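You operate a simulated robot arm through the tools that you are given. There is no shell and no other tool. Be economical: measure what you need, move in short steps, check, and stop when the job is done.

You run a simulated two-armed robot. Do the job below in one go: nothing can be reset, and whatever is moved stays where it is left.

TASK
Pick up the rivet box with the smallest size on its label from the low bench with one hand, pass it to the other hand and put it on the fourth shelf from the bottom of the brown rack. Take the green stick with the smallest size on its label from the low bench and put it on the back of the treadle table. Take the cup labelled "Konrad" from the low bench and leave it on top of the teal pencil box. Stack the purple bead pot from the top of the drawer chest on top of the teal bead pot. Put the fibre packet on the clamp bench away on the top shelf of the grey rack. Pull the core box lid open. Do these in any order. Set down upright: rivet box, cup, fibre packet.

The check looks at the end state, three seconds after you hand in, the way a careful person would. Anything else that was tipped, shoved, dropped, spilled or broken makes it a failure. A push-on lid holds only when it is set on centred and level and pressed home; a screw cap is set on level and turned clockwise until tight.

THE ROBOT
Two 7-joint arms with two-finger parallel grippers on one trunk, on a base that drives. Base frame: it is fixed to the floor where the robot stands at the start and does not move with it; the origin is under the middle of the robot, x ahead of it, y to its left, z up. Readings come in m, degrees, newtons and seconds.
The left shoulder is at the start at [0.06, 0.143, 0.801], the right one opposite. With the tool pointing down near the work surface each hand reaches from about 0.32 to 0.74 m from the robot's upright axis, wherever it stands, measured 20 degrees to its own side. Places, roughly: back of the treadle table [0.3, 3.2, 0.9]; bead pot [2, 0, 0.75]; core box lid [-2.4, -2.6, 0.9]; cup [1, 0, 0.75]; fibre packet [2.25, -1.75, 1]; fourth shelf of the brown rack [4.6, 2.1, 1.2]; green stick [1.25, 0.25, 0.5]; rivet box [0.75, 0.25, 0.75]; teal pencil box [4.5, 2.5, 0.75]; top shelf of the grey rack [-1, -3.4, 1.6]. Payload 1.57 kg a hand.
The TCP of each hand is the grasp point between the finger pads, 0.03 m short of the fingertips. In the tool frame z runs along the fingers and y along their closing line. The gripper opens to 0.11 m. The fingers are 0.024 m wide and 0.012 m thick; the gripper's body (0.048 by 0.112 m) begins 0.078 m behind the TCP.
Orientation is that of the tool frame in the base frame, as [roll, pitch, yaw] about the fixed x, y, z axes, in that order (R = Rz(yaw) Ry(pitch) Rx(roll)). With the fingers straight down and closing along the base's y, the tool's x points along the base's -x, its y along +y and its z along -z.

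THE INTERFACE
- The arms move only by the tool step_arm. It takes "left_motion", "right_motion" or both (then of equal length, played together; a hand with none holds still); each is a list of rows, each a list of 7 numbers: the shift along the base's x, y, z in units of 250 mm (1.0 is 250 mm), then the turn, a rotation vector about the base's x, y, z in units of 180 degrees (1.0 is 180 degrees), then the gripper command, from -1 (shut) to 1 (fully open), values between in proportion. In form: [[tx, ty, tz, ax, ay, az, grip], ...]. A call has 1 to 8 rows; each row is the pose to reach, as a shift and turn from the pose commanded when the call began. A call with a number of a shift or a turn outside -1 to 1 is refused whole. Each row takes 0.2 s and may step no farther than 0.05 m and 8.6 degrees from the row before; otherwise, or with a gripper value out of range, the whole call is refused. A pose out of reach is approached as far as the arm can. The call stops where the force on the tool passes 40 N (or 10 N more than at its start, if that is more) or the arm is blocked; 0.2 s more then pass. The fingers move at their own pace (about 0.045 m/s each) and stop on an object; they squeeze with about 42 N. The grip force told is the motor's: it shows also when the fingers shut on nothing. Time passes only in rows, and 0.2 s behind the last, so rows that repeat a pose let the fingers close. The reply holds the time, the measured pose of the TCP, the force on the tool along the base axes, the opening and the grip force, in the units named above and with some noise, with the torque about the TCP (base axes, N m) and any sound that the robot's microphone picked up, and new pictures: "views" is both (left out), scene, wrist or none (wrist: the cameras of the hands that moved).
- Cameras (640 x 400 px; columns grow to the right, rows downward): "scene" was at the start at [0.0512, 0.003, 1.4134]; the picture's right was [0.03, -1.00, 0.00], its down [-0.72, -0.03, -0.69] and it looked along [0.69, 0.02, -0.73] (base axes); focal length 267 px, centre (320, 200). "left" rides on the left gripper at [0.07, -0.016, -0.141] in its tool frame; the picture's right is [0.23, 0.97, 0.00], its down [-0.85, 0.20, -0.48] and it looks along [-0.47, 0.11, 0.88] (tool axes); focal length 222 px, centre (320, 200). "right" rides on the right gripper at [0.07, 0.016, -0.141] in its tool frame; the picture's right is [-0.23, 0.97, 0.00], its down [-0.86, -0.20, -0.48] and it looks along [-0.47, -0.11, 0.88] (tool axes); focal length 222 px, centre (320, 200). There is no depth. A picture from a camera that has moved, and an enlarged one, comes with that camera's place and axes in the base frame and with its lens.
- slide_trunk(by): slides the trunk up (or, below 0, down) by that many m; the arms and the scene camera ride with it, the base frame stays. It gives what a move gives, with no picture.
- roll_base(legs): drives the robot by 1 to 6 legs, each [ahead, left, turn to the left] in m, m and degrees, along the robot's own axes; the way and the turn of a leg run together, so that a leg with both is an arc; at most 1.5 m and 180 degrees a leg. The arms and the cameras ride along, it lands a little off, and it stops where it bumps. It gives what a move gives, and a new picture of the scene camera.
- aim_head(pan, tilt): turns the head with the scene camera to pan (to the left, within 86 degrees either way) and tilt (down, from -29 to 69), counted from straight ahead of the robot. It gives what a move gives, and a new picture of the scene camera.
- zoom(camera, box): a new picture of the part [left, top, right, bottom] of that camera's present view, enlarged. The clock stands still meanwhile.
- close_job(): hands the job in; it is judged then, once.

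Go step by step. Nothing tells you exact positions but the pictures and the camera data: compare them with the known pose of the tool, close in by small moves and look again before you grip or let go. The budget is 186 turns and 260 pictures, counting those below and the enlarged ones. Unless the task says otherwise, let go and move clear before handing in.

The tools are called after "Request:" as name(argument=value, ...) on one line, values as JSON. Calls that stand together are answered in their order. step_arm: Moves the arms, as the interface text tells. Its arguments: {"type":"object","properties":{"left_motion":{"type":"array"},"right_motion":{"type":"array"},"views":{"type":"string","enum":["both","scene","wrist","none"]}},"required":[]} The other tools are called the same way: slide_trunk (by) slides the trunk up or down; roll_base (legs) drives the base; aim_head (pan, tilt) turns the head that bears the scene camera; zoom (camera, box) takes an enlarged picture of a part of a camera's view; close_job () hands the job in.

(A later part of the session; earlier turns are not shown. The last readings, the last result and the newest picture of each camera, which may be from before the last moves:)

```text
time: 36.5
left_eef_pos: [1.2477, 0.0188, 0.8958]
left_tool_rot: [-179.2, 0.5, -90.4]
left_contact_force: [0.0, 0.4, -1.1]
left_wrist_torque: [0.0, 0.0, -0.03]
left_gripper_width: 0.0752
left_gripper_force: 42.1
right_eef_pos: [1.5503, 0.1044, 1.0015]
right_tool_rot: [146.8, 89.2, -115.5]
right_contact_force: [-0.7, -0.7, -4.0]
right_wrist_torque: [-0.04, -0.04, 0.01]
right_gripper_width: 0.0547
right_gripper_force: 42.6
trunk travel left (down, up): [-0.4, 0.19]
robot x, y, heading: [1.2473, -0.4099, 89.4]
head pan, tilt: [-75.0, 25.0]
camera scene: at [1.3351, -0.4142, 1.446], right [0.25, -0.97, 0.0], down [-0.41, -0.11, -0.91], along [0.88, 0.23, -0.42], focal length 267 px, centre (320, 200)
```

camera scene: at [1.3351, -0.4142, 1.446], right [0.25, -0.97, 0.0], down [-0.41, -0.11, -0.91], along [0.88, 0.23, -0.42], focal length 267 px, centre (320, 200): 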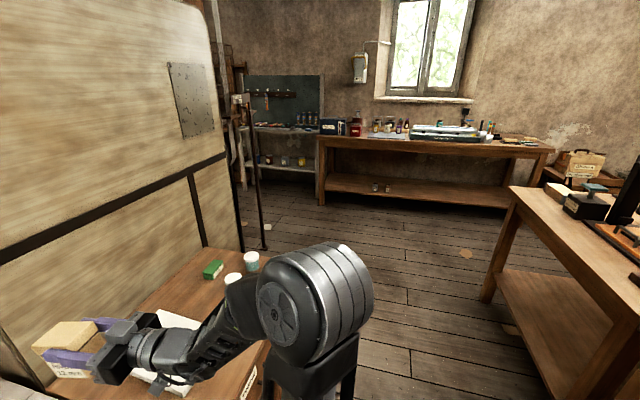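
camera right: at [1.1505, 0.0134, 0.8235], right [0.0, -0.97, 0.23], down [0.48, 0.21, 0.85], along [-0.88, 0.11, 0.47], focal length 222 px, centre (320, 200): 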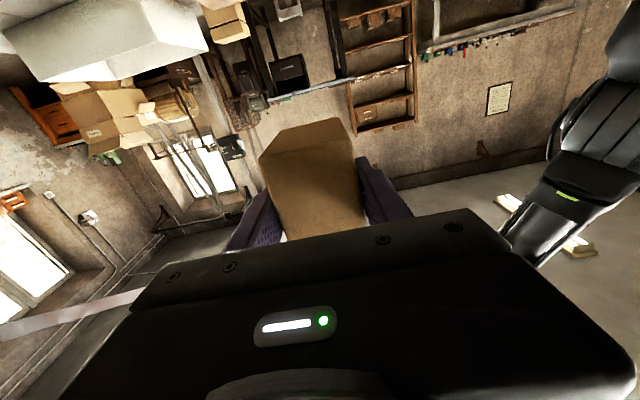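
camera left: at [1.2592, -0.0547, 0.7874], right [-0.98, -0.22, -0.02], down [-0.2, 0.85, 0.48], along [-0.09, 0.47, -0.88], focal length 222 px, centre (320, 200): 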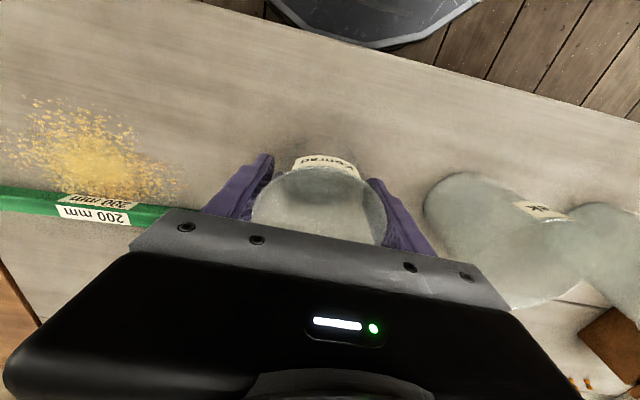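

The aisle to +x is about 1.1 m wide between the chest and the clamp bench, with the east bench beyond; the brown rack must be left of the tan panel. I back off, turn to face +x and drive ahead.

Request:
roll_base(legs=[[-0.18, 0, 0], [0, 0, -89], [1.2, 0, 0]])

Request:
aim_head(pan=40, tilt=15)

```text
time: 47.4
left_eef_pos: [2.8741, -0.554, 0.8959]
left_tool_rot: [-179.2, 0.5, -178.6]
left_contact_force: [0.0, 0.2, -0.2]
left_wrist_torque: [0.0, 0.01, 0.0]
left_gripper_width: 0.0751
left_gripper_force: 41.6
right_eef_pos: [2.9704, -0.8522, 1.0023]
right_tool_rot: [147.4, 89.1, 156.7]
right_contact_force: [0.2, -0.3, -5.0]
right_wrist_torque: [0.01, 0.07, -0.01]
right_gripper_width: 0.055
right_gripper_force: 42.2
trunk travel left (down, up): [-0.4, 0.19]
robot x, y, heading: [2.4479, -0.5631, 1.2]
head pan, tilt: [-75.0, 25.0]
camera scene: at [2.4456, -0.6534, 1.446], right [-0.96, -0.28, 0.0], down [-0.12, 0.41, -0.91], along [0.25, -0.87, -0.42], focal length 267 px, centre (320, 200)
```

scene: 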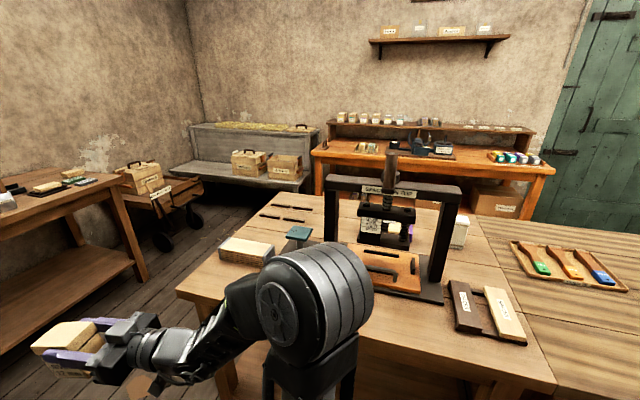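

```text
time: 49.4
left_eef_pos: [2.8738, -0.5526, 0.8967]
left_tool_rot: [-179.3, 0.5, -178.6]
left_contact_force: [-0.2, -0.5, -0.4]
left_wrist_torque: [-0.02, 0.0, 0.02]
left_gripper_width: 0.0749
left_gripper_force: 41.8
right_eef_pos: [2.97, -0.853, 1.0023]
right_tool_rot: [147.4, 89.1, 156.7]
right_contact_force: [0.9, -0.8, -4.3]
right_wrist_torque: [-0.01, 0.1, 0.0]
right_gripper_width: 0.055
right_gripper_force: 41.5
trunk travel left (down, up): [-0.4, 0.19]
robot x, y, heading: [2.4478, -0.5633, 1.4]
head pan, tilt: [40.0, 15.0]
camera scene: at [2.4897, -0.5033, 1.4622], right [0.66, -0.75, 0.0], down [-0.19, -0.17, -0.97], along [0.73, 0.64, -0.26], focal length 267 px, centre (320, 200)
```

scene: 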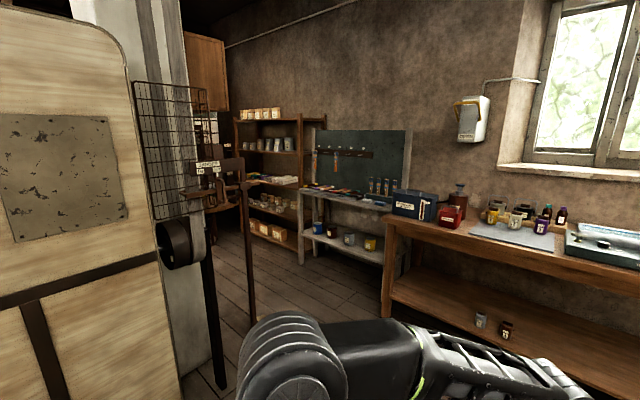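

The brown rack stands at the far left past a grey pegboard table; the passage between a stand (x≈3.5) and the tables (x≈4.25) is narrow. I raise the trunk and go in steps.

Request:
slide_trunk(by=0.19)

Request:
roll_base(legs=[[0.85, 0, 0], [0, 0, 88.5], [0, -0.35, 0]])

Request:
aim_head(pan=25, tilt=40)

```text
time: 51.5
left_eef_pos: [2.8745, -0.5521, 1.0852]
left_tool_rot: [-179.1, 0.5, -178.6]
left_contact_force: [-0.1, 0.2, -1.3]
left_wrist_torque: [-0.01, -0.02, 0.02]
left_gripper_width: 0.0751
left_gripper_force: 41.9
right_eef_pos: [2.97, -0.8533, 1.1919]
right_tool_rot: [147.5, 89.1, 156.8]
right_contact_force: [0.3, -0.6, -3.4]
right_wrist_torque: [0.02, 0.07, -0.03]
right_gripper_width: 0.0547
right_gripper_force: 42.1
trunk travel left (down, up): [-0.59, 0.0]
robot x, y, heading: [2.4498, -0.566, 1.3]
head pan, tilt: [40.0, 15.0]
```

```text
time: 61.7
left_eef_pos: [3.6591, -0.1145, 1.0858]
left_tool_rot: [-179.2, 0.5, -90.0]
left_contact_force: [0.6, 0.1, 0.2]
left_wrist_torque: [0.02, 0.04, -0.01]
left_gripper_width: 0.0751
left_gripper_force: 42.0
right_eef_pos: [3.9598, -0.0285, 1.1916]
right_tool_rot: [144.9, 89.1, -117.3]
right_contact_force: [-0.5, -0.4, -3.7]
right_wrist_torque: [-0.11, -0.02, 0.01]
right_gripper_width: 0.0545
right_gripper_force: 42.1
trunk travel left (down, up): [-0.59, 0.0]
robot x, y, heading: [3.6571, -0.5461, 89.9]
head pan, tilt: [40.0, 15.0]
camera scene: at [3.6016, -0.5001, 1.6523], right [0.77, 0.64, 0.0], down [0.17, -0.2, -0.97], along [-0.62, 0.74, -0.26], focal length 267 px, centre (320, 200)
```

scene: 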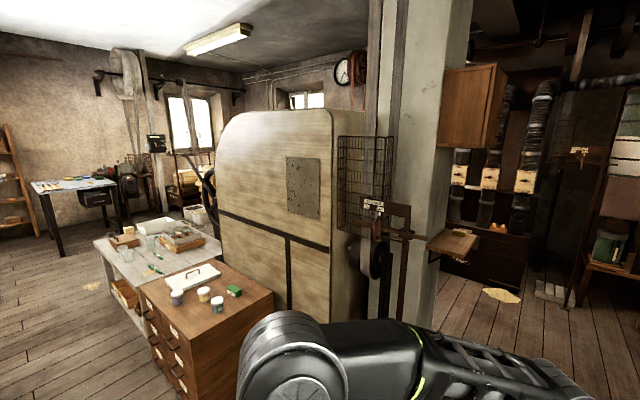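

```text
time: 62.6
left_eef_pos: [3.6582, -0.1162, 1.0853]
left_tool_rot: [-179.2, 0.5, -90.1]
left_contact_force: [0.6, -0.8, -0.5]
left_wrist_torque: [0.02, 0.01, 0.02]
left_gripper_width: 0.0752
left_gripper_force: 42.0
right_eef_pos: [3.96, -0.0291, 1.1916]
right_tool_rot: [147.4, 89.1, -114.7]
right_contact_force: [-0.7, 0.1, -3.7]
right_wrist_torque: [-0.07, -0.04, 0.02]
right_gripper_width: 0.0548
right_gripper_force: 41.7
trunk travel left (down, up): [-0.59, 0.0]
robot x, y, heading: [3.6622, -0.5448, 90.2]
head pan, tilt: [25.0, 40.0]
camera scene: at [3.6247, -0.4947, 1.6128], right [0.91, 0.42, 0.0], down [0.27, -0.58, -0.77], along [-0.32, 0.69, -0.64], focal length 267 px, centre (320, 200)
```

scene: 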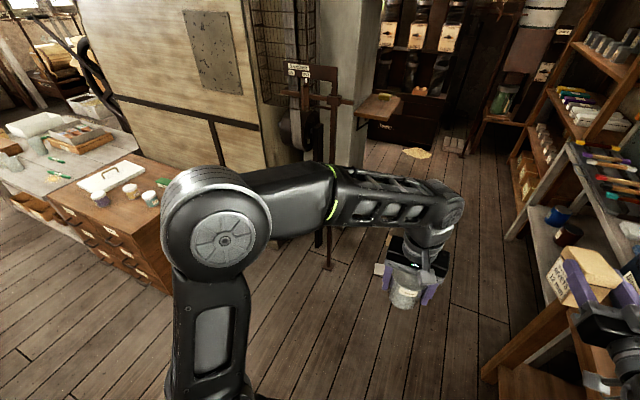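

Clear enough: post at (3.17, 0.6), tray edge x≈3.4, tables from x≈4.25. I strafe to x≈3.86 and go ahead in steps.

Request:
roll_base(legs=[[0, -0.2, 0], [0.9, 0, 0]])

Request:
aim_head(pan=-35, tilt=40)

```text
time: 68.5
left_eef_pos: [3.8611, 0.7945, 1.0864]
left_tool_rot: [-179.2, 0.5, -90.3]
left_contact_force: [-0.8, 0.7, -0.9]
left_wrist_torque: [0.0, 0.0, -0.03]
left_gripper_width: 0.0749
left_gripper_force: 41.9
right_eef_pos: [4.1642, 0.88, 1.1923]
right_tool_rot: [148.2, 89.2, -114.2]
right_contact_force: [-0.3, 0.7, -4.2]
right_wrist_torque: [-0.13, -0.02, 0.0]
right_gripper_width: 0.0548
right_gripper_force: 42.1
trunk travel left (down, up): [-0.59, 0.0]
robot x, y, heading: [3.8592, 0.3641, 89.6]
head pan, tilt: [25.0, 40.0]
camera scene: at [3.8248, 0.4167, 1.6127], right [0.91, 0.42, 0.0], down [0.27, -0.59, -0.77], along [-0.32, 0.7, -0.64], focal length 267 px, centre (320, 200)
```

scene: 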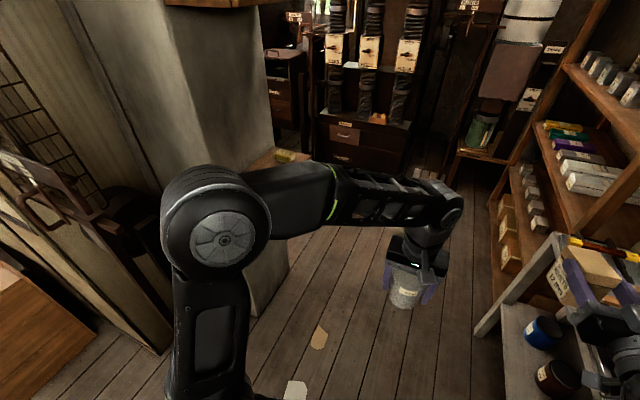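

```text
time: 69.8
left_eef_pos: [3.8604, 0.7949, 1.0867]
left_tool_rot: [-179.2, 0.5, -90.2]
left_contact_force: [-0.5, -1.1, 0.2]
left_wrist_torque: [0.01, -0.02, -0.01]
left_gripper_width: 0.0749
left_gripper_force: 41.6
right_eef_pos: [4.1642, 0.8807, 1.1929]
right_tool_rot: [148.0, 89.0, -114.5]
right_contact_force: [0.3, -0.6, -3.6]
right_wrist_torque: [-0.12, -0.03, -0.01]
right_gripper_width: 0.0546
right_gripper_force: 41.9
trunk travel left (down, up): [-0.59, 0.0]
robot x, y, heading: [3.8584, 0.3652, 89.7]
head pan, tilt: [-35.0, 40.0]
camera scene: at [3.9094, 0.4082, 1.6127], right [0.82, -0.58, 0.0], down [-0.37, -0.52, -0.77], along [0.44, 0.62, -0.64], focal length 267 px, centre (320, 200)
```

scene: 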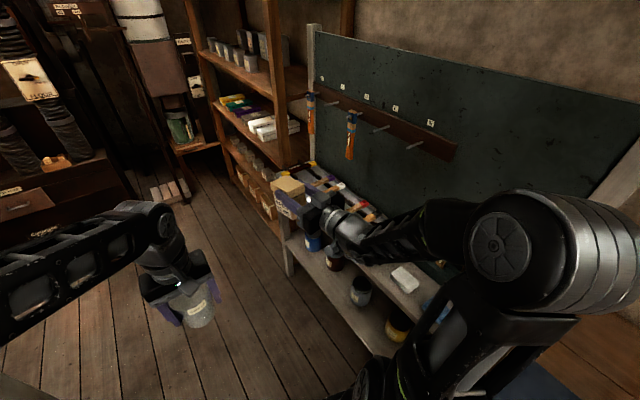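

The brown rack is ahead right. I go on and look at it.

Request:
roll_base(legs=[[0.75, 0.05, 0]])

Request:
aim_head(pan=-40, tilt=25)

```text
time: 73.9
left_eef_pos: [3.8131, 1.5435, 1.0858]
left_tool_rot: [-179.2, 0.6, -90.2]
left_contact_force: [-0.5, -0.1, -0.5]
left_wrist_torque: [-0.03, -0.02, -0.04]
left_gripper_width: 0.0744
left_gripper_force: 42.4
right_eef_pos: [4.1138, 1.6303, 1.1918]
right_tool_rot: [148.6, 89.1, -113.6]
right_contact_force: [0.5, 0.2, -4.7]
right_wrist_torque: [-0.09, 0.0, -0.01]
right_gripper_width: 0.0551
right_gripper_force: 41.7
trunk travel left (down, up): [-0.59, 0.0]
robot x, y, heading: [3.815, 1.1157, 89.7]
head pan, tilt: [-35.0, 40.0]
camera scene: at [3.8627, 1.1574, 1.6127], right [0.82, -0.58, 0.0], down [-0.37, -0.53, -0.77], along [0.44, 0.63, -0.64], focal length 267 px, centre (320, 200)
```

scene: 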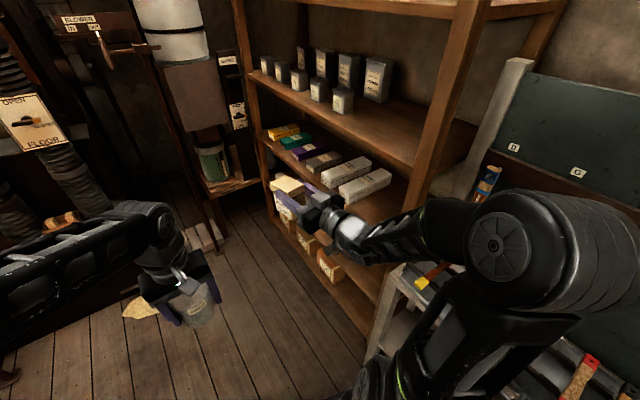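

```text
time: 74.7
left_eef_pos: [3.8132, 1.5419, 1.0868]
left_tool_rot: [-179.2, 0.6, -90.2]
left_contact_force: [-0.3, 0.1, -0.1]
left_wrist_torque: [0.0, 0.0, 0.01]
left_gripper_width: 0.0748
left_gripper_force: 41.8
right_eef_pos: [4.1145, 1.6297, 1.1918]
right_tool_rot: [148.1, 89.1, -114.1]
right_contact_force: [-0.5, 0.7, -4.1]
right_wrist_torque: [-0.1, 0.0, 0.02]
right_gripper_width: 0.0549
right_gripper_force: 42.0
trunk travel left (down, up): [-0.59, 0.0]
robot x, y, heading: [3.8105, 1.1178, 89.4]
head pan, tilt: [-40.0, 25.0]
camera scene: at [3.8732, 1.1577, 1.6359], right [0.76, -0.65, 0.0], down [-0.27, -0.32, -0.91], along [0.58, 0.69, -0.42], focal length 267 px, centre (320, 200)
```

scene: 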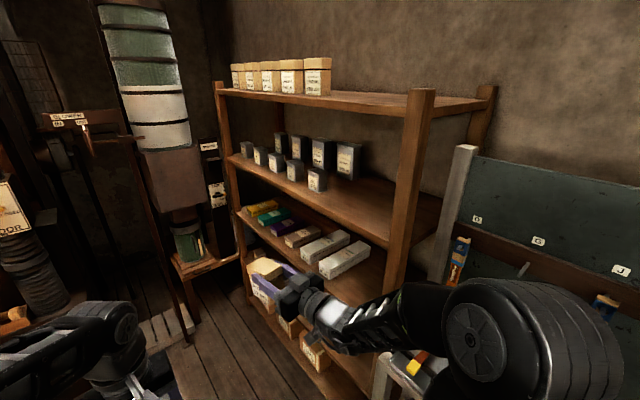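

Shelf 4 (grey tins, z≈1.2) has free space at its right half; the pencil boxes, including teal, lie on shelf 3 (z≈0.82). Zooming in.

Request:
zoom(camera="scene", box=[210, 110, 450, 260])

Request:
zoom(camera="scene", box=[230, 185, 326, 245])

```text
2.67 times, centred on (330, 185) of scene
camera zoom: at [3.8732, 1.1577, 1.6359], right [0.76, -0.65, 0.0], down [-0.27, -0.32, -0.91], along [0.58, 0.69, -0.42], focal length 711 px, centre (293, 240)
```

zoom: 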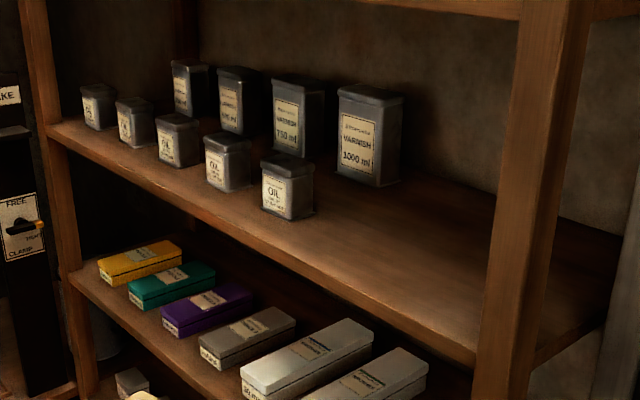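

```text
6.67 times, centred on (278, 215) of scene
camera zoom: at [3.8732, 1.1577, 1.6359], right [0.76, -0.65, 0.0], down [-0.27, -0.32, -0.91], along [0.58, 0.69, -0.42], focal length 1777 px, centre (600, 100)
```

zoom: 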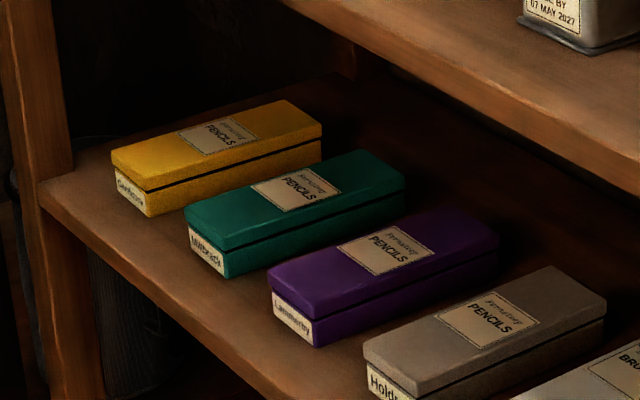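

Teal box is second from left on shelf 3. I drive beside the rack and turn to face it.

Request:
roll_base(legs=[[0.45, 0.13, 0], [0, 0, -89.5], [0, 0.35, 0]])

Request:
aim_head(pan=0, tilt=30)

```text
time: 83.0
left_eef_pos: [4.0972, 1.9179, 1.0852]
left_tool_rot: [-179.2, 0.5, -178.6]
left_contact_force: [-0.3, -0.1, 0.4]
left_wrist_torque: [0.01, 0.01, 0.03]
left_gripper_width: 0.0737
left_gripper_force: 41.9
right_eef_pos: [4.194, 1.6175, 1.1917]
right_tool_rot: [150.6, 89.1, 159.9]
right_contact_force: [0.1, 0.3, -3.0]
right_wrist_torque: [0.0, 0.08, -0.02]
right_gripper_width: 0.0544
right_gripper_force: 42.2
trunk travel left (down, up): [-0.59, 0.0]
robot x, y, heading: [3.6723, 1.9041, 1.3]
head pan, tilt: [-40.0, 25.0]
camera scene: at [3.7149, 1.8477, 1.636], right [-0.62, -0.78, 0.0], down [-0.33, 0.26, -0.91], along [0.71, -0.57, -0.42], focal length 267 px, centre (320, 200)
```

scene: 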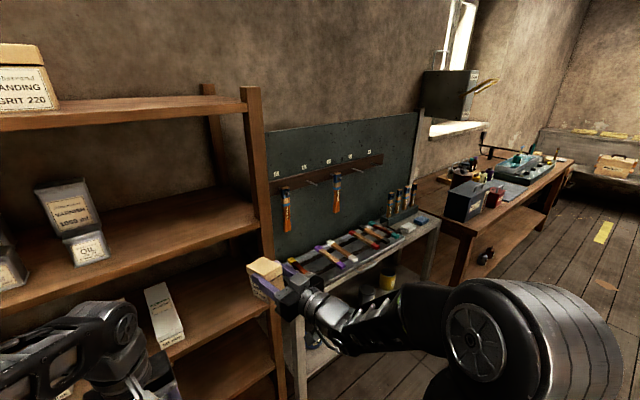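

```text
time: 84.1
left_eef_pos: [4.098, 1.9162, 1.0853]
left_tool_rot: [-179.3, 0.5, -178.5]
left_contact_force: [0.2, -0.2, -0.4]
left_wrist_torque: [0.01, -0.01, 0.01]
left_gripper_width: 0.0736
left_gripper_force: 41.6
right_eef_pos: [4.1941, 1.6176, 1.1913]
right_tool_rot: [147.9, 89.1, 157.4]
right_contact_force: [0.4, -0.2, -3.7]
right_wrist_torque: [0.0, 0.1, 0.03]
right_gripper_width: 0.0549
right_gripper_force: 41.7
trunk travel left (down, up): [-0.59, 0.0]
robot x, y, heading: [3.6689, 1.9063, 1.3]
head pan, tilt: [0.0, 30.0]
camera scene: at [3.7334, 1.9061, 1.628], right [0.02, -1.0, 0.0], down [-0.5, -0.01, -0.87], along [0.87, 0.02, -0.5], focal length 267 px, centre (320, 200)
```

scene: 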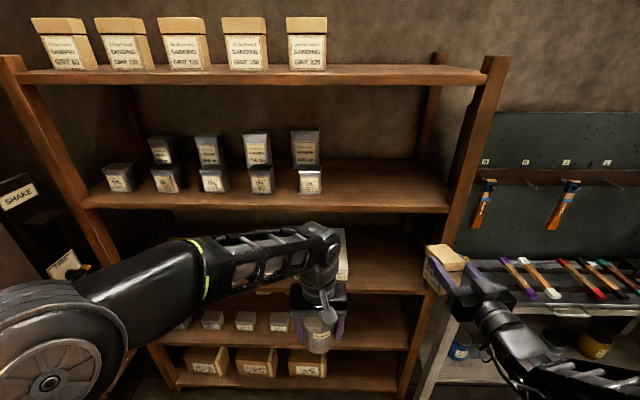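

Free space on shelf 4 lies at y≈1.56–1.88, front edge x≈4.45. I raise the right hand above shelf level and check its pointing.

Request:
step_arm(right_motion=[[0, 0.1, 0.13, 0, 0, 0, -1], [0, 0.2, 0.26, 0, 0, 0, -1], [0, 0.3, 0.39, 0, 0, 0, -1], [0, 0.4, 0.5, 0, 0, 0, -1]])

```text
time: 85.1
left_eef_pos: [4.0975, 1.9184, 1.0857]
left_tool_rot: [-179.2, 0.6, -178.6]
left_contact_force: [-0.5, 0.3, -0.6]
left_wrist_torque: [-0.01, -0.01, -0.01]
left_gripper_width: 0.0737
left_gripper_force: 42.0
right_eef_pos: [4.1927, 1.7191, 1.3164]
right_tool_rot: [148.9, 89.0, 158.2]
right_contact_force: [-0.4, 0.3, -3.5]
right_wrist_torque: [-0.03, 0.11, -0.04]
right_gripper_width: 0.0548
right_gripper_force: 42.2
trunk travel left (down, up): [-0.59, 0.0]
robot x, y, heading: [3.6753, 1.9046, 1.4]
head pan, tilt: [0.0, 30.0]
camera scene: at [3.7331, 1.9074, 1.628], right [0.03, -1.0, 0.0], down [-0.5, -0.01, -0.87], along [0.87, 0.02, -0.5], focal length 267 px, centre (320, 200)
camera right: at [4.0501, 1.7127, 1.2506], right [-0.16, 0.96, 0.24], down [-0.43, -0.28, 0.86], along [0.89, 0.03, 0.45], focal length 222 px, centre (320, 200)
```

scene: 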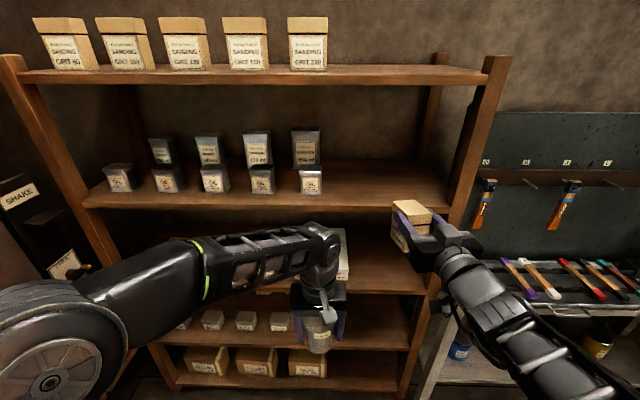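
right: 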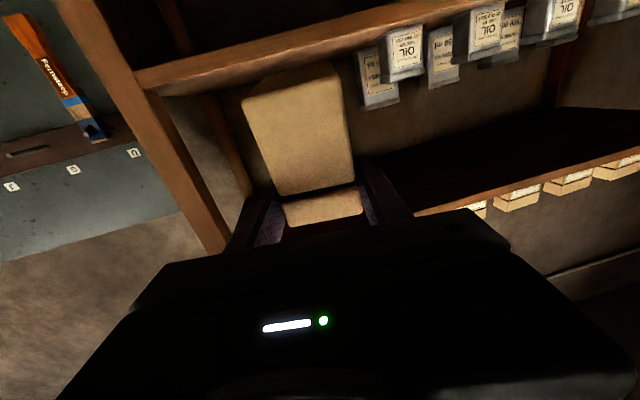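

The hand points about 9° left of straight. I zoom to check whether the box hangs level.

Request:
zoom(camera="right", box=[200, 40, 408, 240])

Request:
zoom(camera="scene", box=[360, 170, 488, 290])

```text
2.00 times, centred on (304, 140) of right
camera zoom: at [4.0501, 1.7127, 1.2506], right [-0.16, 0.96, 0.24], down [-0.43, -0.28, 0.86], along [0.89, 0.03, 0.45], focal length 444 px, centre (352, 320)
```

zoom: 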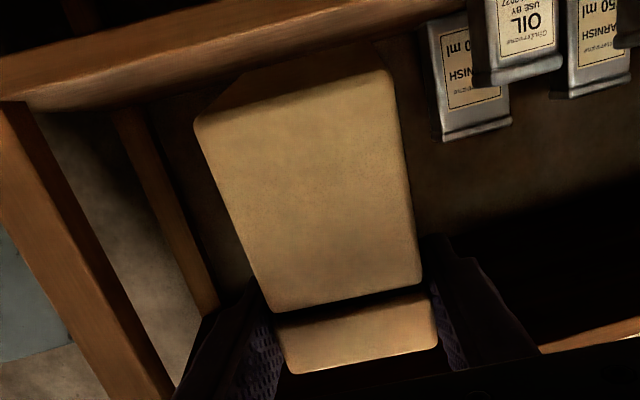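

```text
3.33 times, centred on (424, 230) of scene
camera zoom: at [3.7331, 1.9074, 1.628], right [0.03, -1.0, 0.0], down [-0.5, -0.01, -0.87], along [0.87, 0.02, -0.5], focal length 889 px, centre (-27, 100)
```

zoom: 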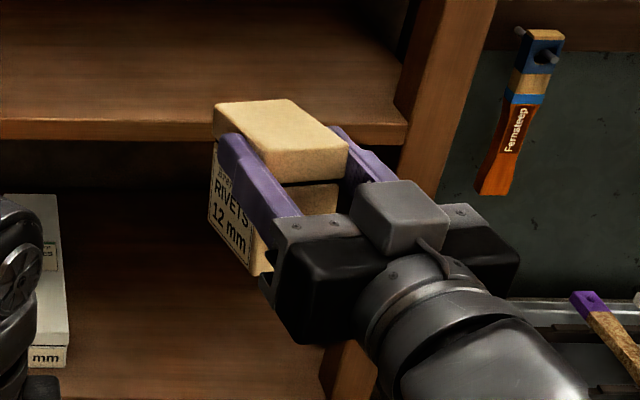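

Box hangs level. I straighten the hand, then drive 0.22 m closer.

Request:
step_arm(right_motion=[[0, 0, 0, 0, 0, -0.025, -1], [0, 0, 0, 0, 0, -0.05, -1]], views="none")

Request:
roll_base(legs=[[0.22, 0, -1.3]])

Request:
zoom(camera="scene", box=[280, 130, 520, 280])

```text
time: 85.7
left_eef_pos: [4.0972, 1.9175, 1.0859]
left_tool_rot: [-179.2, 0.5, -178.6]
left_contact_force: [0.5, -0.2, 0.5]
left_wrist_torque: [-0.02, 0.02, -0.01]
left_gripper_width: 0.0736
left_gripper_force: 42.2
right_eef_pos: [4.1947, 1.7182, 1.3178]
right_tool_rot: [150.6, 89.1, 150.8]
right_contact_force: [-1.2, -0.2, -3.3]
right_wrist_torque: [0.03, 0.06, -0.01]
right_gripper_width: 0.0548
right_gripper_force: 42.2
trunk travel left (down, up): [-0.59, 0.0]
robot x, y, heading: [3.671, 1.9048, 1.7]
head pan, tilt: [0.0, 30.0]
```

```text
time: 87.4
left_eef_pos: [4.3192, 1.9108, 1.0851]
left_tool_rot: [-179.2, 0.3, -179.8]
left_contact_force: [0.0, 0.9, -0.6]
left_wrist_torque: [-0.02, 0.05, -0.04]
left_gripper_width: 0.0737
left_gripper_force: 41.8
right_eef_pos: [4.4112, 1.709, 1.3179]
right_tool_rot: [151.3, 89.0, 150.5]
right_contact_force: [0.5, -0.2, -4.2]
right_wrist_torque: [0.02, 0.07, -0.01]
right_gripper_width: 0.0548
right_gripper_force: 42.0
trunk travel left (down, up): [-0.59, 0.0]
robot x, y, heading: [3.8948, 1.9069, 0.1]
head pan, tilt: [0.0, 30.0]
camera scene: at [3.956, 1.908, 1.628], right [0.0, -1.0, 0.0], down [-0.5, 0.0, -0.87], along [0.87, 0.0, -0.5], focal length 267 px, centre (320, 200)
```

scene: 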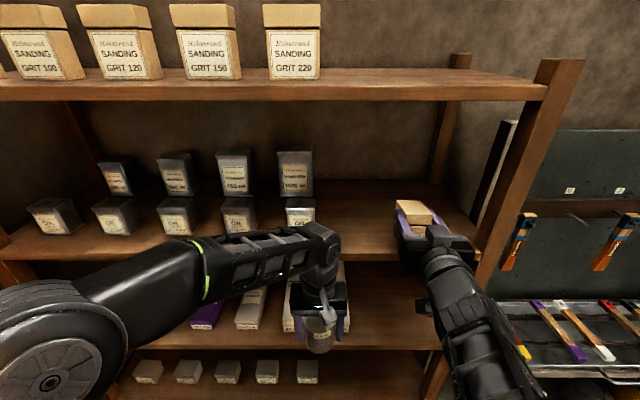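

```text
2.67 times, centred on (400, 205) of scene
camera zoom: at [3.956, 1.908, 1.628], right [0.0, -1.0, 0.0], down [-0.5, 0.0, -0.87], along [0.87, 0.0, -0.5], focal length 711 px, centre (107, 187)
```

zoom: 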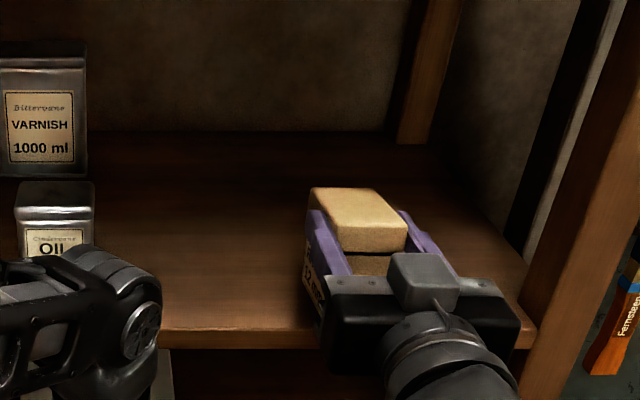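

Shelf surface is z≈1.203, front edge x≈4.437. I move the box in over the shelf and lower it close.

Request:
step_arm(right_motion=[[0.12, 0.02, 0, 0, 0, 0, -1], [0.24, 0.04, 0, 0, 0, 0, -1], [0.36, 0.04, 0, 0, 0, 0, -1], [0.36, 0.04, -0.06, 0, 0, 0, -1], [0.36, 0.04, -0.12, 0, 0, 0, -1], [0.36, 0.04, -0.12, 0, 0, 0, -1]])

Request:
zoom(camera="scene", box=[360, 170, 488, 250])

```text
time: 88.0
left_eef_pos: [4.3182, 1.9097, 1.0861]
left_tool_rot: [-179.2, 0.5, -179.7]
left_contact_force: [-0.1, 0.2, 0.3]
left_wrist_torque: [-0.03, 0.02, 0.0]
left_gripper_width: 0.0734
left_gripper_force: 42.5
right_eef_pos: [4.435, 1.813, 1.3428]
right_tool_rot: [72.9, 83.1, 85.5]
right_contact_force: [0.8, -0.3, -3.7]
right_wrist_torque: [-0.07, 0.13, -0.01]
right_gripper_width: 0.055
right_gripper_force: 42.0
trunk travel left (down, up): [-0.59, 0.0]
robot x, y, heading: [3.8976, 1.9057, 0.4]
head pan, tilt: [0.0, 30.0]
stopped in row 2 (right hand): the arm was blocked; the commanded pose is now the measured one
camera scene: at [3.9544, 1.908, 1.628], right [0.0, -1.0, 0.0], down [-0.5, 0.0, -0.87], along [0.87, 0.0, -0.5], focal length 267 px, centre (320, 200)
camera right: at [4.2942, 1.8064, 1.27], right [-0.22, 0.92, 0.34], down [-0.43, -0.4, 0.81], along [0.88, 0.03, 0.48], focal length 222 px, centre (320, 200)
```

scene: 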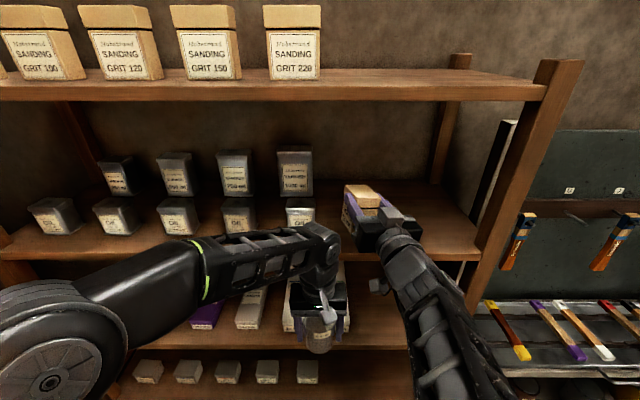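
right: 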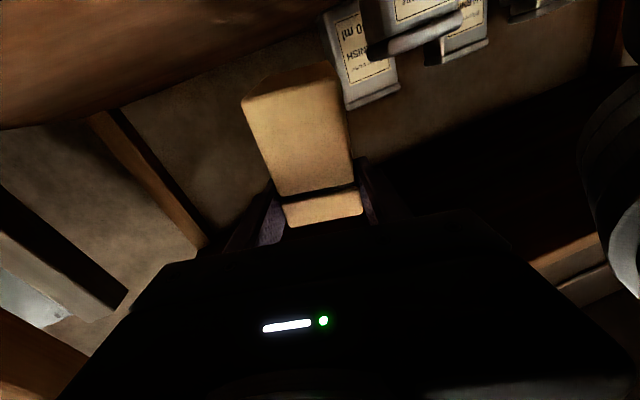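

```text
5.00 times, centred on (424, 210) of scene
camera zoom: at [3.9544, 1.908, 1.628], right [0.0, -1.0, 0.0], down [-0.5, 0.0, -0.87], along [0.87, 0.0, -0.5], focal length 1333 px, centre (-200, 150)
```

zoom: 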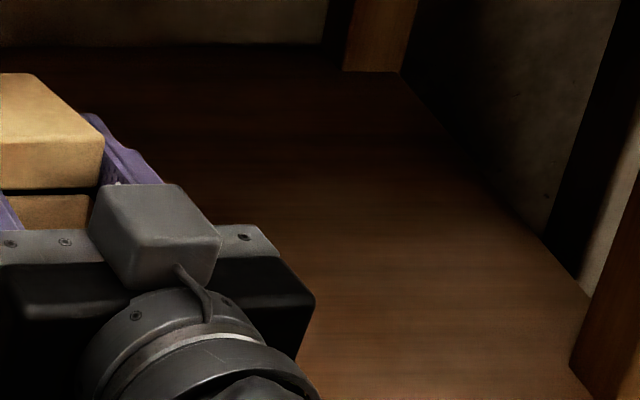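

The arm shifted its posture and got blocked near the left hand; the box is still level-ish and clear. I back off 0.15 m so the arm can reach out more, and pull the left hand aside.

Request:
roll_base(legs=[[-0.17, 0, 0]])

Request:
step_arm(left_motion=[[-0.05, 0.08, 0, 0, 0, 0, -1], [-0.1, 0.16, 0, 0, 0, 0, -1], [-0.15, 0.24, 0, 0, 0, 0, -1], [-0.2, 0.32, 0, 0, 0, 0, -1], [-0.2, 0.4, 0, 0, 0, 0, -1]], right_motion=[[0, -0.08, 0, -0.0095, 0, -0.0175, -1], [0, -0.16, 0, -0.019, 0, -0.035, -1], [0, -0.24, 0, -0.0285, 0, -0.0525, -1], [0, -0.32, 0, -0.038, 0, -0.07, -1], [0, -0.4, 0, -0.038, 0, -0.07, -1]])

```text
time: 89.4
left_eef_pos: [4.1476, 1.9091, 1.0865]
left_tool_rot: [-179.0, 0.5, -179.8]
left_contact_force: [-0.5, -0.3, 0.4]
left_wrist_torque: [0.01, -0.05, -0.01]
left_gripper_width: 0.0733
left_gripper_force: 41.5
right_eef_pos: [4.2629, 1.8115, 1.3434]
right_tool_rot: [71.6, 83.1, 84.0]
right_contact_force: [-0.6, 0.1, -3.0]
right_wrist_torque: [-0.04, 0.09, 0.02]
right_gripper_width: 0.0546
right_gripper_force: 41.6
trunk travel left (down, up): [-0.59, 0.0]
robot x, y, heading: [3.7221, 1.9047, 0.1]
head pan, tilt: [0.0, 30.0]
camera scene: at [3.7831, 1.9078, 1.6281], right [0.0, -1.0, 0.0], down [-0.5, 0.0, -0.87], along [0.87, 0.0, -0.5], focal length 267 px, centre (320, 200)
```

scene: 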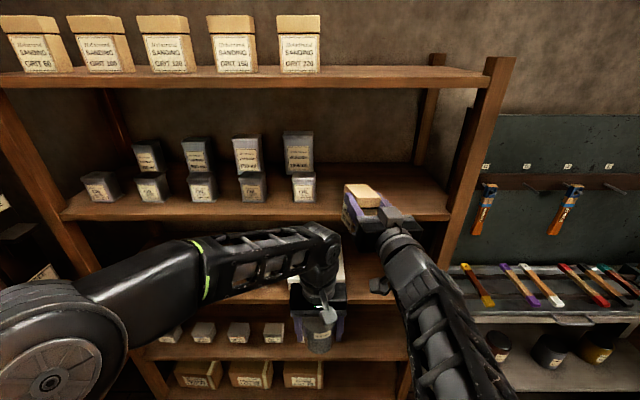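

```text
time: 90.2
left_eef_pos: [4.1193, 1.9588, 1.0861]
left_tool_rot: [-179.1, 0.5, -179.8]
left_contact_force: [-0.2, -0.1, -0.1]
left_wrist_torque: [0.01, 0.0, 0.0]
left_gripper_width: 0.0733
left_gripper_force: 42.0
right_eef_pos: [4.2603, 1.7984, 1.3414]
right_tool_rot: [84.0, 78.1, 97.0]
right_contact_force: [0.5, -0.6, -3.3]
right_wrist_torque: [-0.02, 0.08, -0.02]
right_gripper_width: 0.0547
right_gripper_force: 42.1
trunk travel left (down, up): [-0.59, 0.0]
robot x, y, heading: [3.7262, 1.9058, 0.1]
head pan, tilt: [0.0, 30.0]
stopped in row 3 (right hand): the arm was blocked; the commanded pose is now the measured one
camera scene: at [3.7848, 1.9081, 1.628], right [0.0, -1.0, 0.0], down [-0.5, 0.0, -0.87], along [0.87, 0.0, -0.5], focal length 267 px, centre (320, 200)
camera right: at [4.1175, 1.7976, 1.2724], right [-0.21, 0.88, 0.42], down [-0.4, -0.47, 0.79], along [0.89, 0.0, 0.45], focal length 222 px, centre (320, 200)
camera left: at [4.0482, 1.9435, 1.227], right [-0.23, 0.97, -0.02], down [0.85, 0.21, 0.48], along [0.47, 0.1, -0.88], focal length 222 px, centre (320, 200)
```

scene: 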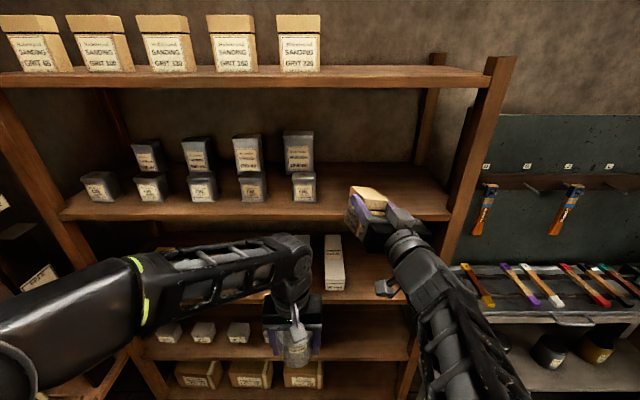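
right: 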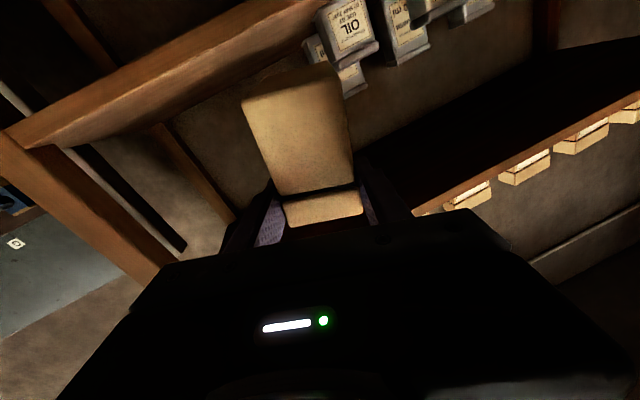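
left: 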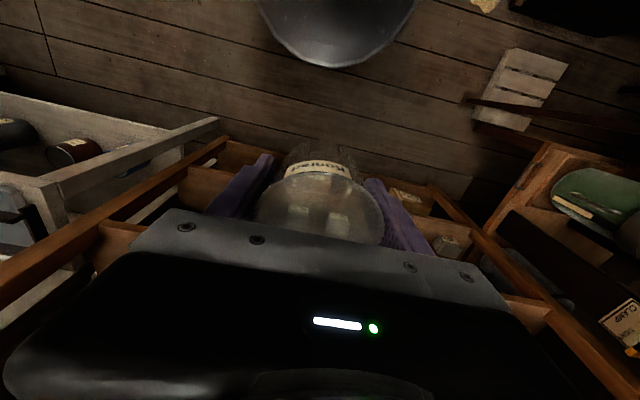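

The right arm is blocked by something – either a joint limit or its elbow. I look down to the right at the arm.

Request:
aim_head(pan=-50, tilt=50)

```text
time: 91.3
left_eef_pos: [4.1188, 1.9598, 1.086]
left_tool_rot: [-179.2, 0.5, -179.9]
left_contact_force: [-0.3, 0.1, -1.2]
left_wrist_torque: [-0.04, 0.01, -0.01]
left_gripper_width: 0.0731
left_gripper_force: 42.1
right_eef_pos: [4.2605, 1.798, 1.3419]
right_tool_rot: [83.6, 78.2, 96.4]
right_contact_force: [0.5, 0.4, -3.4]
right_wrist_torque: [0.0, 0.07, 0.01]
right_gripper_width: 0.0549
right_gripper_force: 42.1
trunk travel left (down, up): [-0.59, 0.0]
robot x, y, heading: [3.7203, 1.906, -0.2]
head pan, tilt: [-50.0, 50.0]
camera scene: at [3.744, 1.8489, 1.5985], right [-0.77, -0.64, 0.0], down [-0.49, 0.59, -0.64], along [0.41, -0.49, -0.77], focal length 267 px, centre (320, 200)
```

scene: 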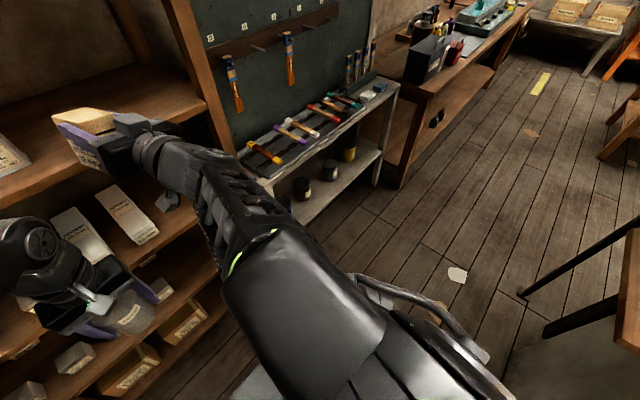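

No environment contact; it looks like a joint limit. I move the right hand down and right toward its earlier comfortable place, without turning.

Request:
step_arm(right_motion=[[0, -0.1, -0.1, 0, 0, 0, -1], [0, -0.2, -0.2, 0, 0, 0, -1], [0, -0.3, -0.3, 0, 0, 0, -1], [0, -0.4, -0.4, 0, 0, 0, -1], [0, -0.5, -0.5, 0, 0, 0, -1], [0, -0.6, -0.6, 0, 0, 0, -1]], views="scene")

```text
time: 92.7
left_eef_pos: [4.119, 1.9566, 1.0857]
left_tool_rot: [-179.3, 0.5, -179.9]
left_contact_force: [-0.1, -0.3, -0.9]
left_wrist_torque: [0.05, -0.01, -0.01]
left_gripper_width: 0.0728
left_gripper_force: 42.2
right_eef_pos: [4.2594, 1.6453, 1.1927]
right_tool_rot: [83.2, 78.3, 96.0]
right_contact_force: [0.1, -0.3, -3.9]
right_wrist_torque: [-0.07, 0.07, 0.08]
right_gripper_width: 0.055
right_gripper_force: 42.5
trunk travel left (down, up): [-0.59, 0.0]
robot x, y, heading: [3.7232, 1.9092, -0.0]
head pan, tilt: [-50.0, 50.0]
camera scene: at [3.744, 1.8463, 1.5984], right [-0.77, -0.64, 0.0], down [-0.49, 0.59, -0.64], along [0.41, -0.49, -0.77], focal length 267 px, centre (320, 200)
```

scene: 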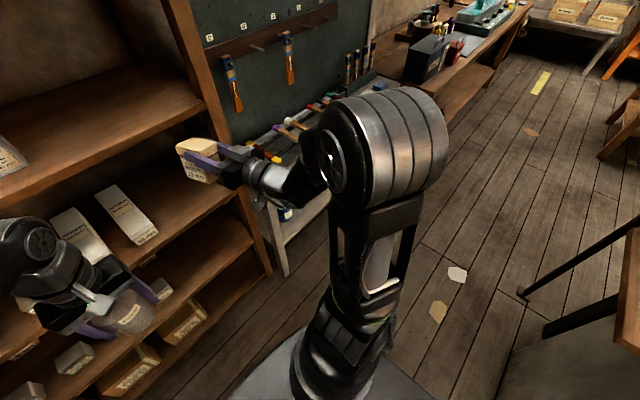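

Reconfigured with the elbow up. Now I level the hand (roll back 11°, yaw right 13°).

Request:
step_arm(right_motion=[[0, 0, 0, -0.021, 0, -0.024, -1], [0, 0, 0, -0.043, 0, -0.048, -1], [0, 0, 0, -0.064, 0, -0.072, -1]], views="wrist")

```text
time: 93.5
left_eef_pos: [4.1187, 1.9577, 1.0855]
left_tool_rot: [-179.2, 0.6, -179.9]
left_contact_force: [0.3, 0.7, -0.8]
left_wrist_torque: [-0.02, -0.02, 0.02]
left_gripper_width: 0.0727
left_gripper_force: 41.9
right_eef_pos: [4.2677, 1.6467, 1.1934]
right_tool_rot: [74.9, 89.8, 75.0]
right_contact_force: [-0.2, 0.4, -4.2]
right_wrist_torque: [0.0, 0.1, -0.02]
right_gripper_width: 0.0548
right_gripper_force: 42.3
right hand out of reach, approached as far as the arm can: row 3
trunk travel left (down, up): [-0.59, 0.0]
robot x, y, heading: [3.7201, 1.9091, 0.2]
head pan, tilt: [-50.0, 50.0]
camera right: at [4.1264, 1.6636, 1.1234], right [0.0, 0.97, 0.23], down [-0.48, -0.2, 0.85], along [0.88, -0.11, 0.47], focal length 222 px, centre (320, 200)
```

right: 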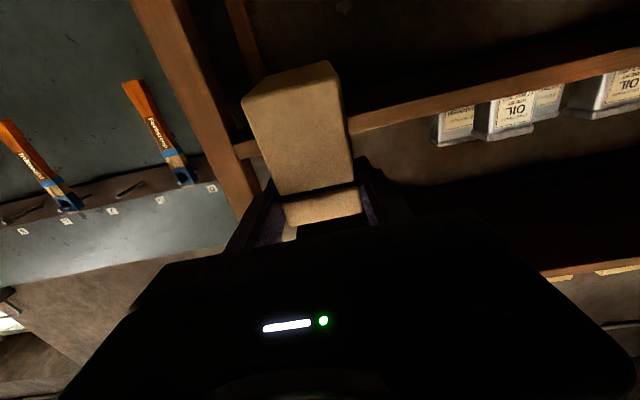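

The hand is level and straight now. I raise it to above shelf height.

Request:
step_arm(right_motion=[[0, 0.02, 0.13, 0, 0, 0, -1], [0, 0.05, 0.26, 0, 0, 0, -1], [0.02, 0.08, 0.39, 0, 0, 0, -1], [0.05, 0.1, 0.5, 0, 0, 0, -1]], views="scene")

```text
time: 94.5
left_eef_pos: [4.1199, 1.9579, 1.0855]
left_tool_rot: [-179.1, 0.6, -179.9]
left_contact_force: [-0.1, -0.7, -0.8]
left_wrist_torque: [0.0, 0.01, -0.04]
left_gripper_width: 0.0724
left_gripper_force: 42.6
right_eef_pos: [4.2806, 1.6724, 1.3189]
right_tool_rot: [76.2, 89.8, 76.1]
right_contact_force: [-0.3, -0.5, -3.9]
right_wrist_torque: [-0.01, 0.11, -0.01]
right_gripper_width: 0.0549
right_gripper_force: 41.4
trunk travel left (down, up): [-0.59, 0.0]
robot x, y, heading: [3.7224, 1.9035, -0.2]
head pan, tilt: [-50.0, 50.0]
camera scene: at [3.7439, 1.8488, 1.5985], right [-0.77, -0.64, 0.0], down [-0.49, 0.59, -0.64], along [0.41, -0.49, -0.77], focal length 267 px, centre (320, 200)
```

scene: 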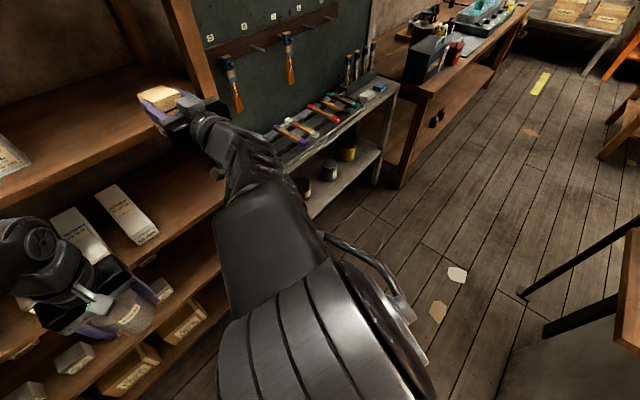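

Good posture. Now I extend forward over the shelf, to x≈4.50.

Request:
step_arm(right_motion=[[0.16, 0.02, 0, 0, 0, 0, -1], [0.32, 0.04, 0, 0, 0, 0, -1], [0.48, 0.06, 0, 0, 0, 0, -1], [0.64, 0.07, 0, 0, 0, 0, -1], [0.8, 0.08, 0, 0, 0, 0, -1], [0.88, 0.08, 0, 0, 0, 0, -1]], views="none")

Request:
aim_head(pan=-15, tilt=30)

Request:
zoom(camera="right", box=[0, 0, 640, 400])

```text
time: 95.9
left_eef_pos: [4.1191, 1.9582, 1.0862]
left_tool_rot: [-179.2, 0.5, -179.9]
left_contact_force: [0.1, 0.2, -0.9]
left_wrist_torque: [0.0, 0.0, -0.01]
left_gripper_width: 0.0728
left_gripper_force: 42.1
right_eef_pos: [4.5023, 1.6911, 1.3166]
right_tool_rot: [87.1, 89.7, 86.9]
right_contact_force: [-0.1, 0.8, -4.1]
right_wrist_torque: [-0.06, 0.11, 0.01]
right_gripper_width: 0.0551
right_gripper_force: 42.2
trunk travel left (down, up): [-0.59, 0.0]
robot x, y, heading: [3.725, 1.9116, -0.2]
head pan, tilt: [-50.0, 50.0]
```

```text
time: 96.9
left_eef_pos: [4.1195, 1.9583, 1.0854]
left_tool_rot: [-179.2, 0.4, -179.9]
left_contact_force: [0.0, -0.8, -0.6]
left_wrist_torque: [0.03, 0.02, 0.0]
left_gripper_width: 0.0724
left_gripper_force: 42.2
right_eef_pos: [4.5002, 1.6931, 1.3179]
right_tool_rot: [73.3, 89.8, 73.1]
right_contact_force: [-0.5, -0.1, -3.8]
right_wrist_torque: [0.0, 0.09, -0.04]
right_gripper_width: 0.0548
right_gripper_force: 41.9
trunk travel left (down, up): [-0.59, 0.0]
robot x, y, heading: [3.7249, 1.9057, -0.1]
head pan, tilt: [-15.0, 30.0]
camera scene: at [3.782, 1.8842, 1.628], right [-0.26, -0.97, 0.0], down [-0.48, 0.13, -0.87], along [0.84, -0.22, -0.5], focal length 267 px, centre (320, 200)
```

scene: 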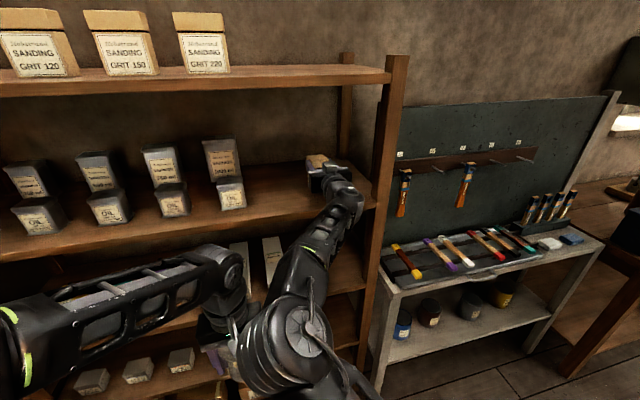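

```text
1.00 times, centred on (320, 200) of right (not enlarged: the box is as wide or as high as the picture)
camera zoom: at [4.3594, 1.7085, 1.2478], right [0.0, 0.97, 0.23], down [-0.48, -0.2, 0.85], along [0.88, -0.11, 0.47], focal length 222 px, centre (320, 200)
```

zoom: 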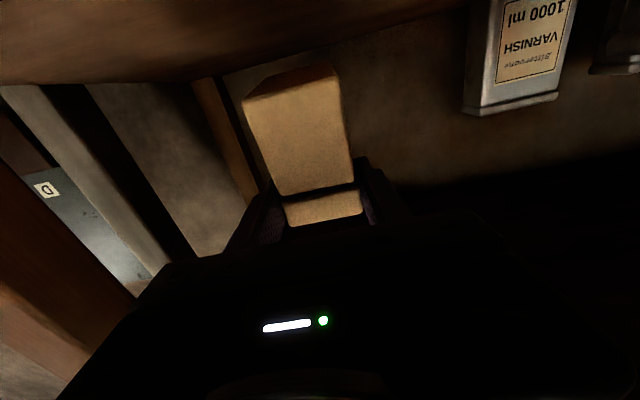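

Positioned over the free part of shelf 4. I lower gently by 0.038 m and check the force.

Request:
step_arm(right_motion=[[0, 0, -0.04, 0, 0, 0, -1], [0, 0, -0.08, 0, 0, 0, -1], [0, 0, -0.12, 0, 0, 0, -1], [0, 0, -0.152, 0, 0, 0, -1], [0, 0, -0.152, 0, 0, 0, -1]], views="wrist")

Request:
zoom(camera="scene", box=[250, 130, 378, 210])

```text
time: 98.1
left_eef_pos: [4.1192, 1.9581, 1.0869]
left_tool_rot: [-179.2, 0.6, -180.0]
left_contact_force: [0.5, -0.4, 0.6]
left_wrist_torque: [0.01, -0.02, -0.02]
left_gripper_width: 0.0723
left_gripper_force: 42.0
right_eef_pos: [4.5017, 1.6921, 1.2809]
right_tool_rot: [49.8, 89.8, 49.7]
right_contact_force: [1.0, 0.1, -0.4]
right_wrist_torque: [-0.14, -0.17, 0.02]
right_gripper_width: 0.0549
right_gripper_force: 41.7
trunk travel left (down, up): [-0.59, 0.0]
robot x, y, heading: [3.7223, 1.9065, -0.1]
head pan, tilt: [-15.0, 30.0]
camera right: at [4.3598, 1.7084, 1.2104], right [0.0, 0.97, 0.23], down [-0.48, -0.2, 0.85], along [0.88, -0.11, 0.47], focal length 222 px, centre (320, 200)
```

right: 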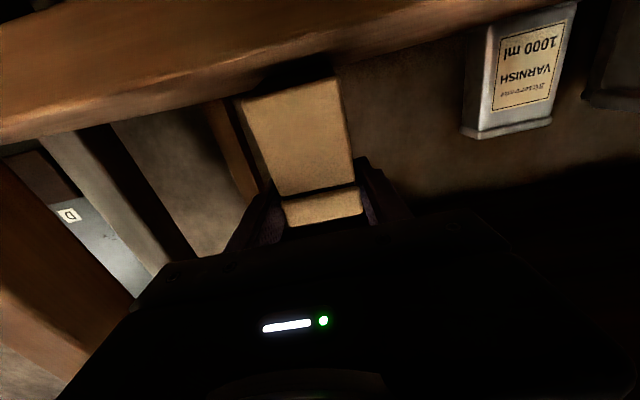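

```text
5.00 times, centred on (314, 170) of scene
camera zoom: at [3.7817, 1.8844, 1.6281], right [-0.26, -0.97, 0.0], down [-0.48, 0.13, -0.87], along [0.84, -0.22, -0.5], focal length 1333 px, centre (350, 350)
```

zoom: 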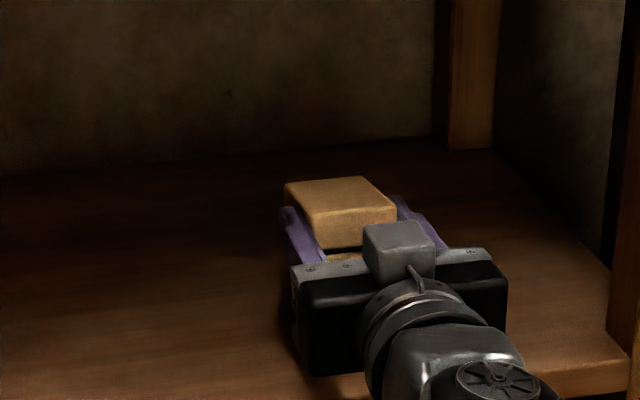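

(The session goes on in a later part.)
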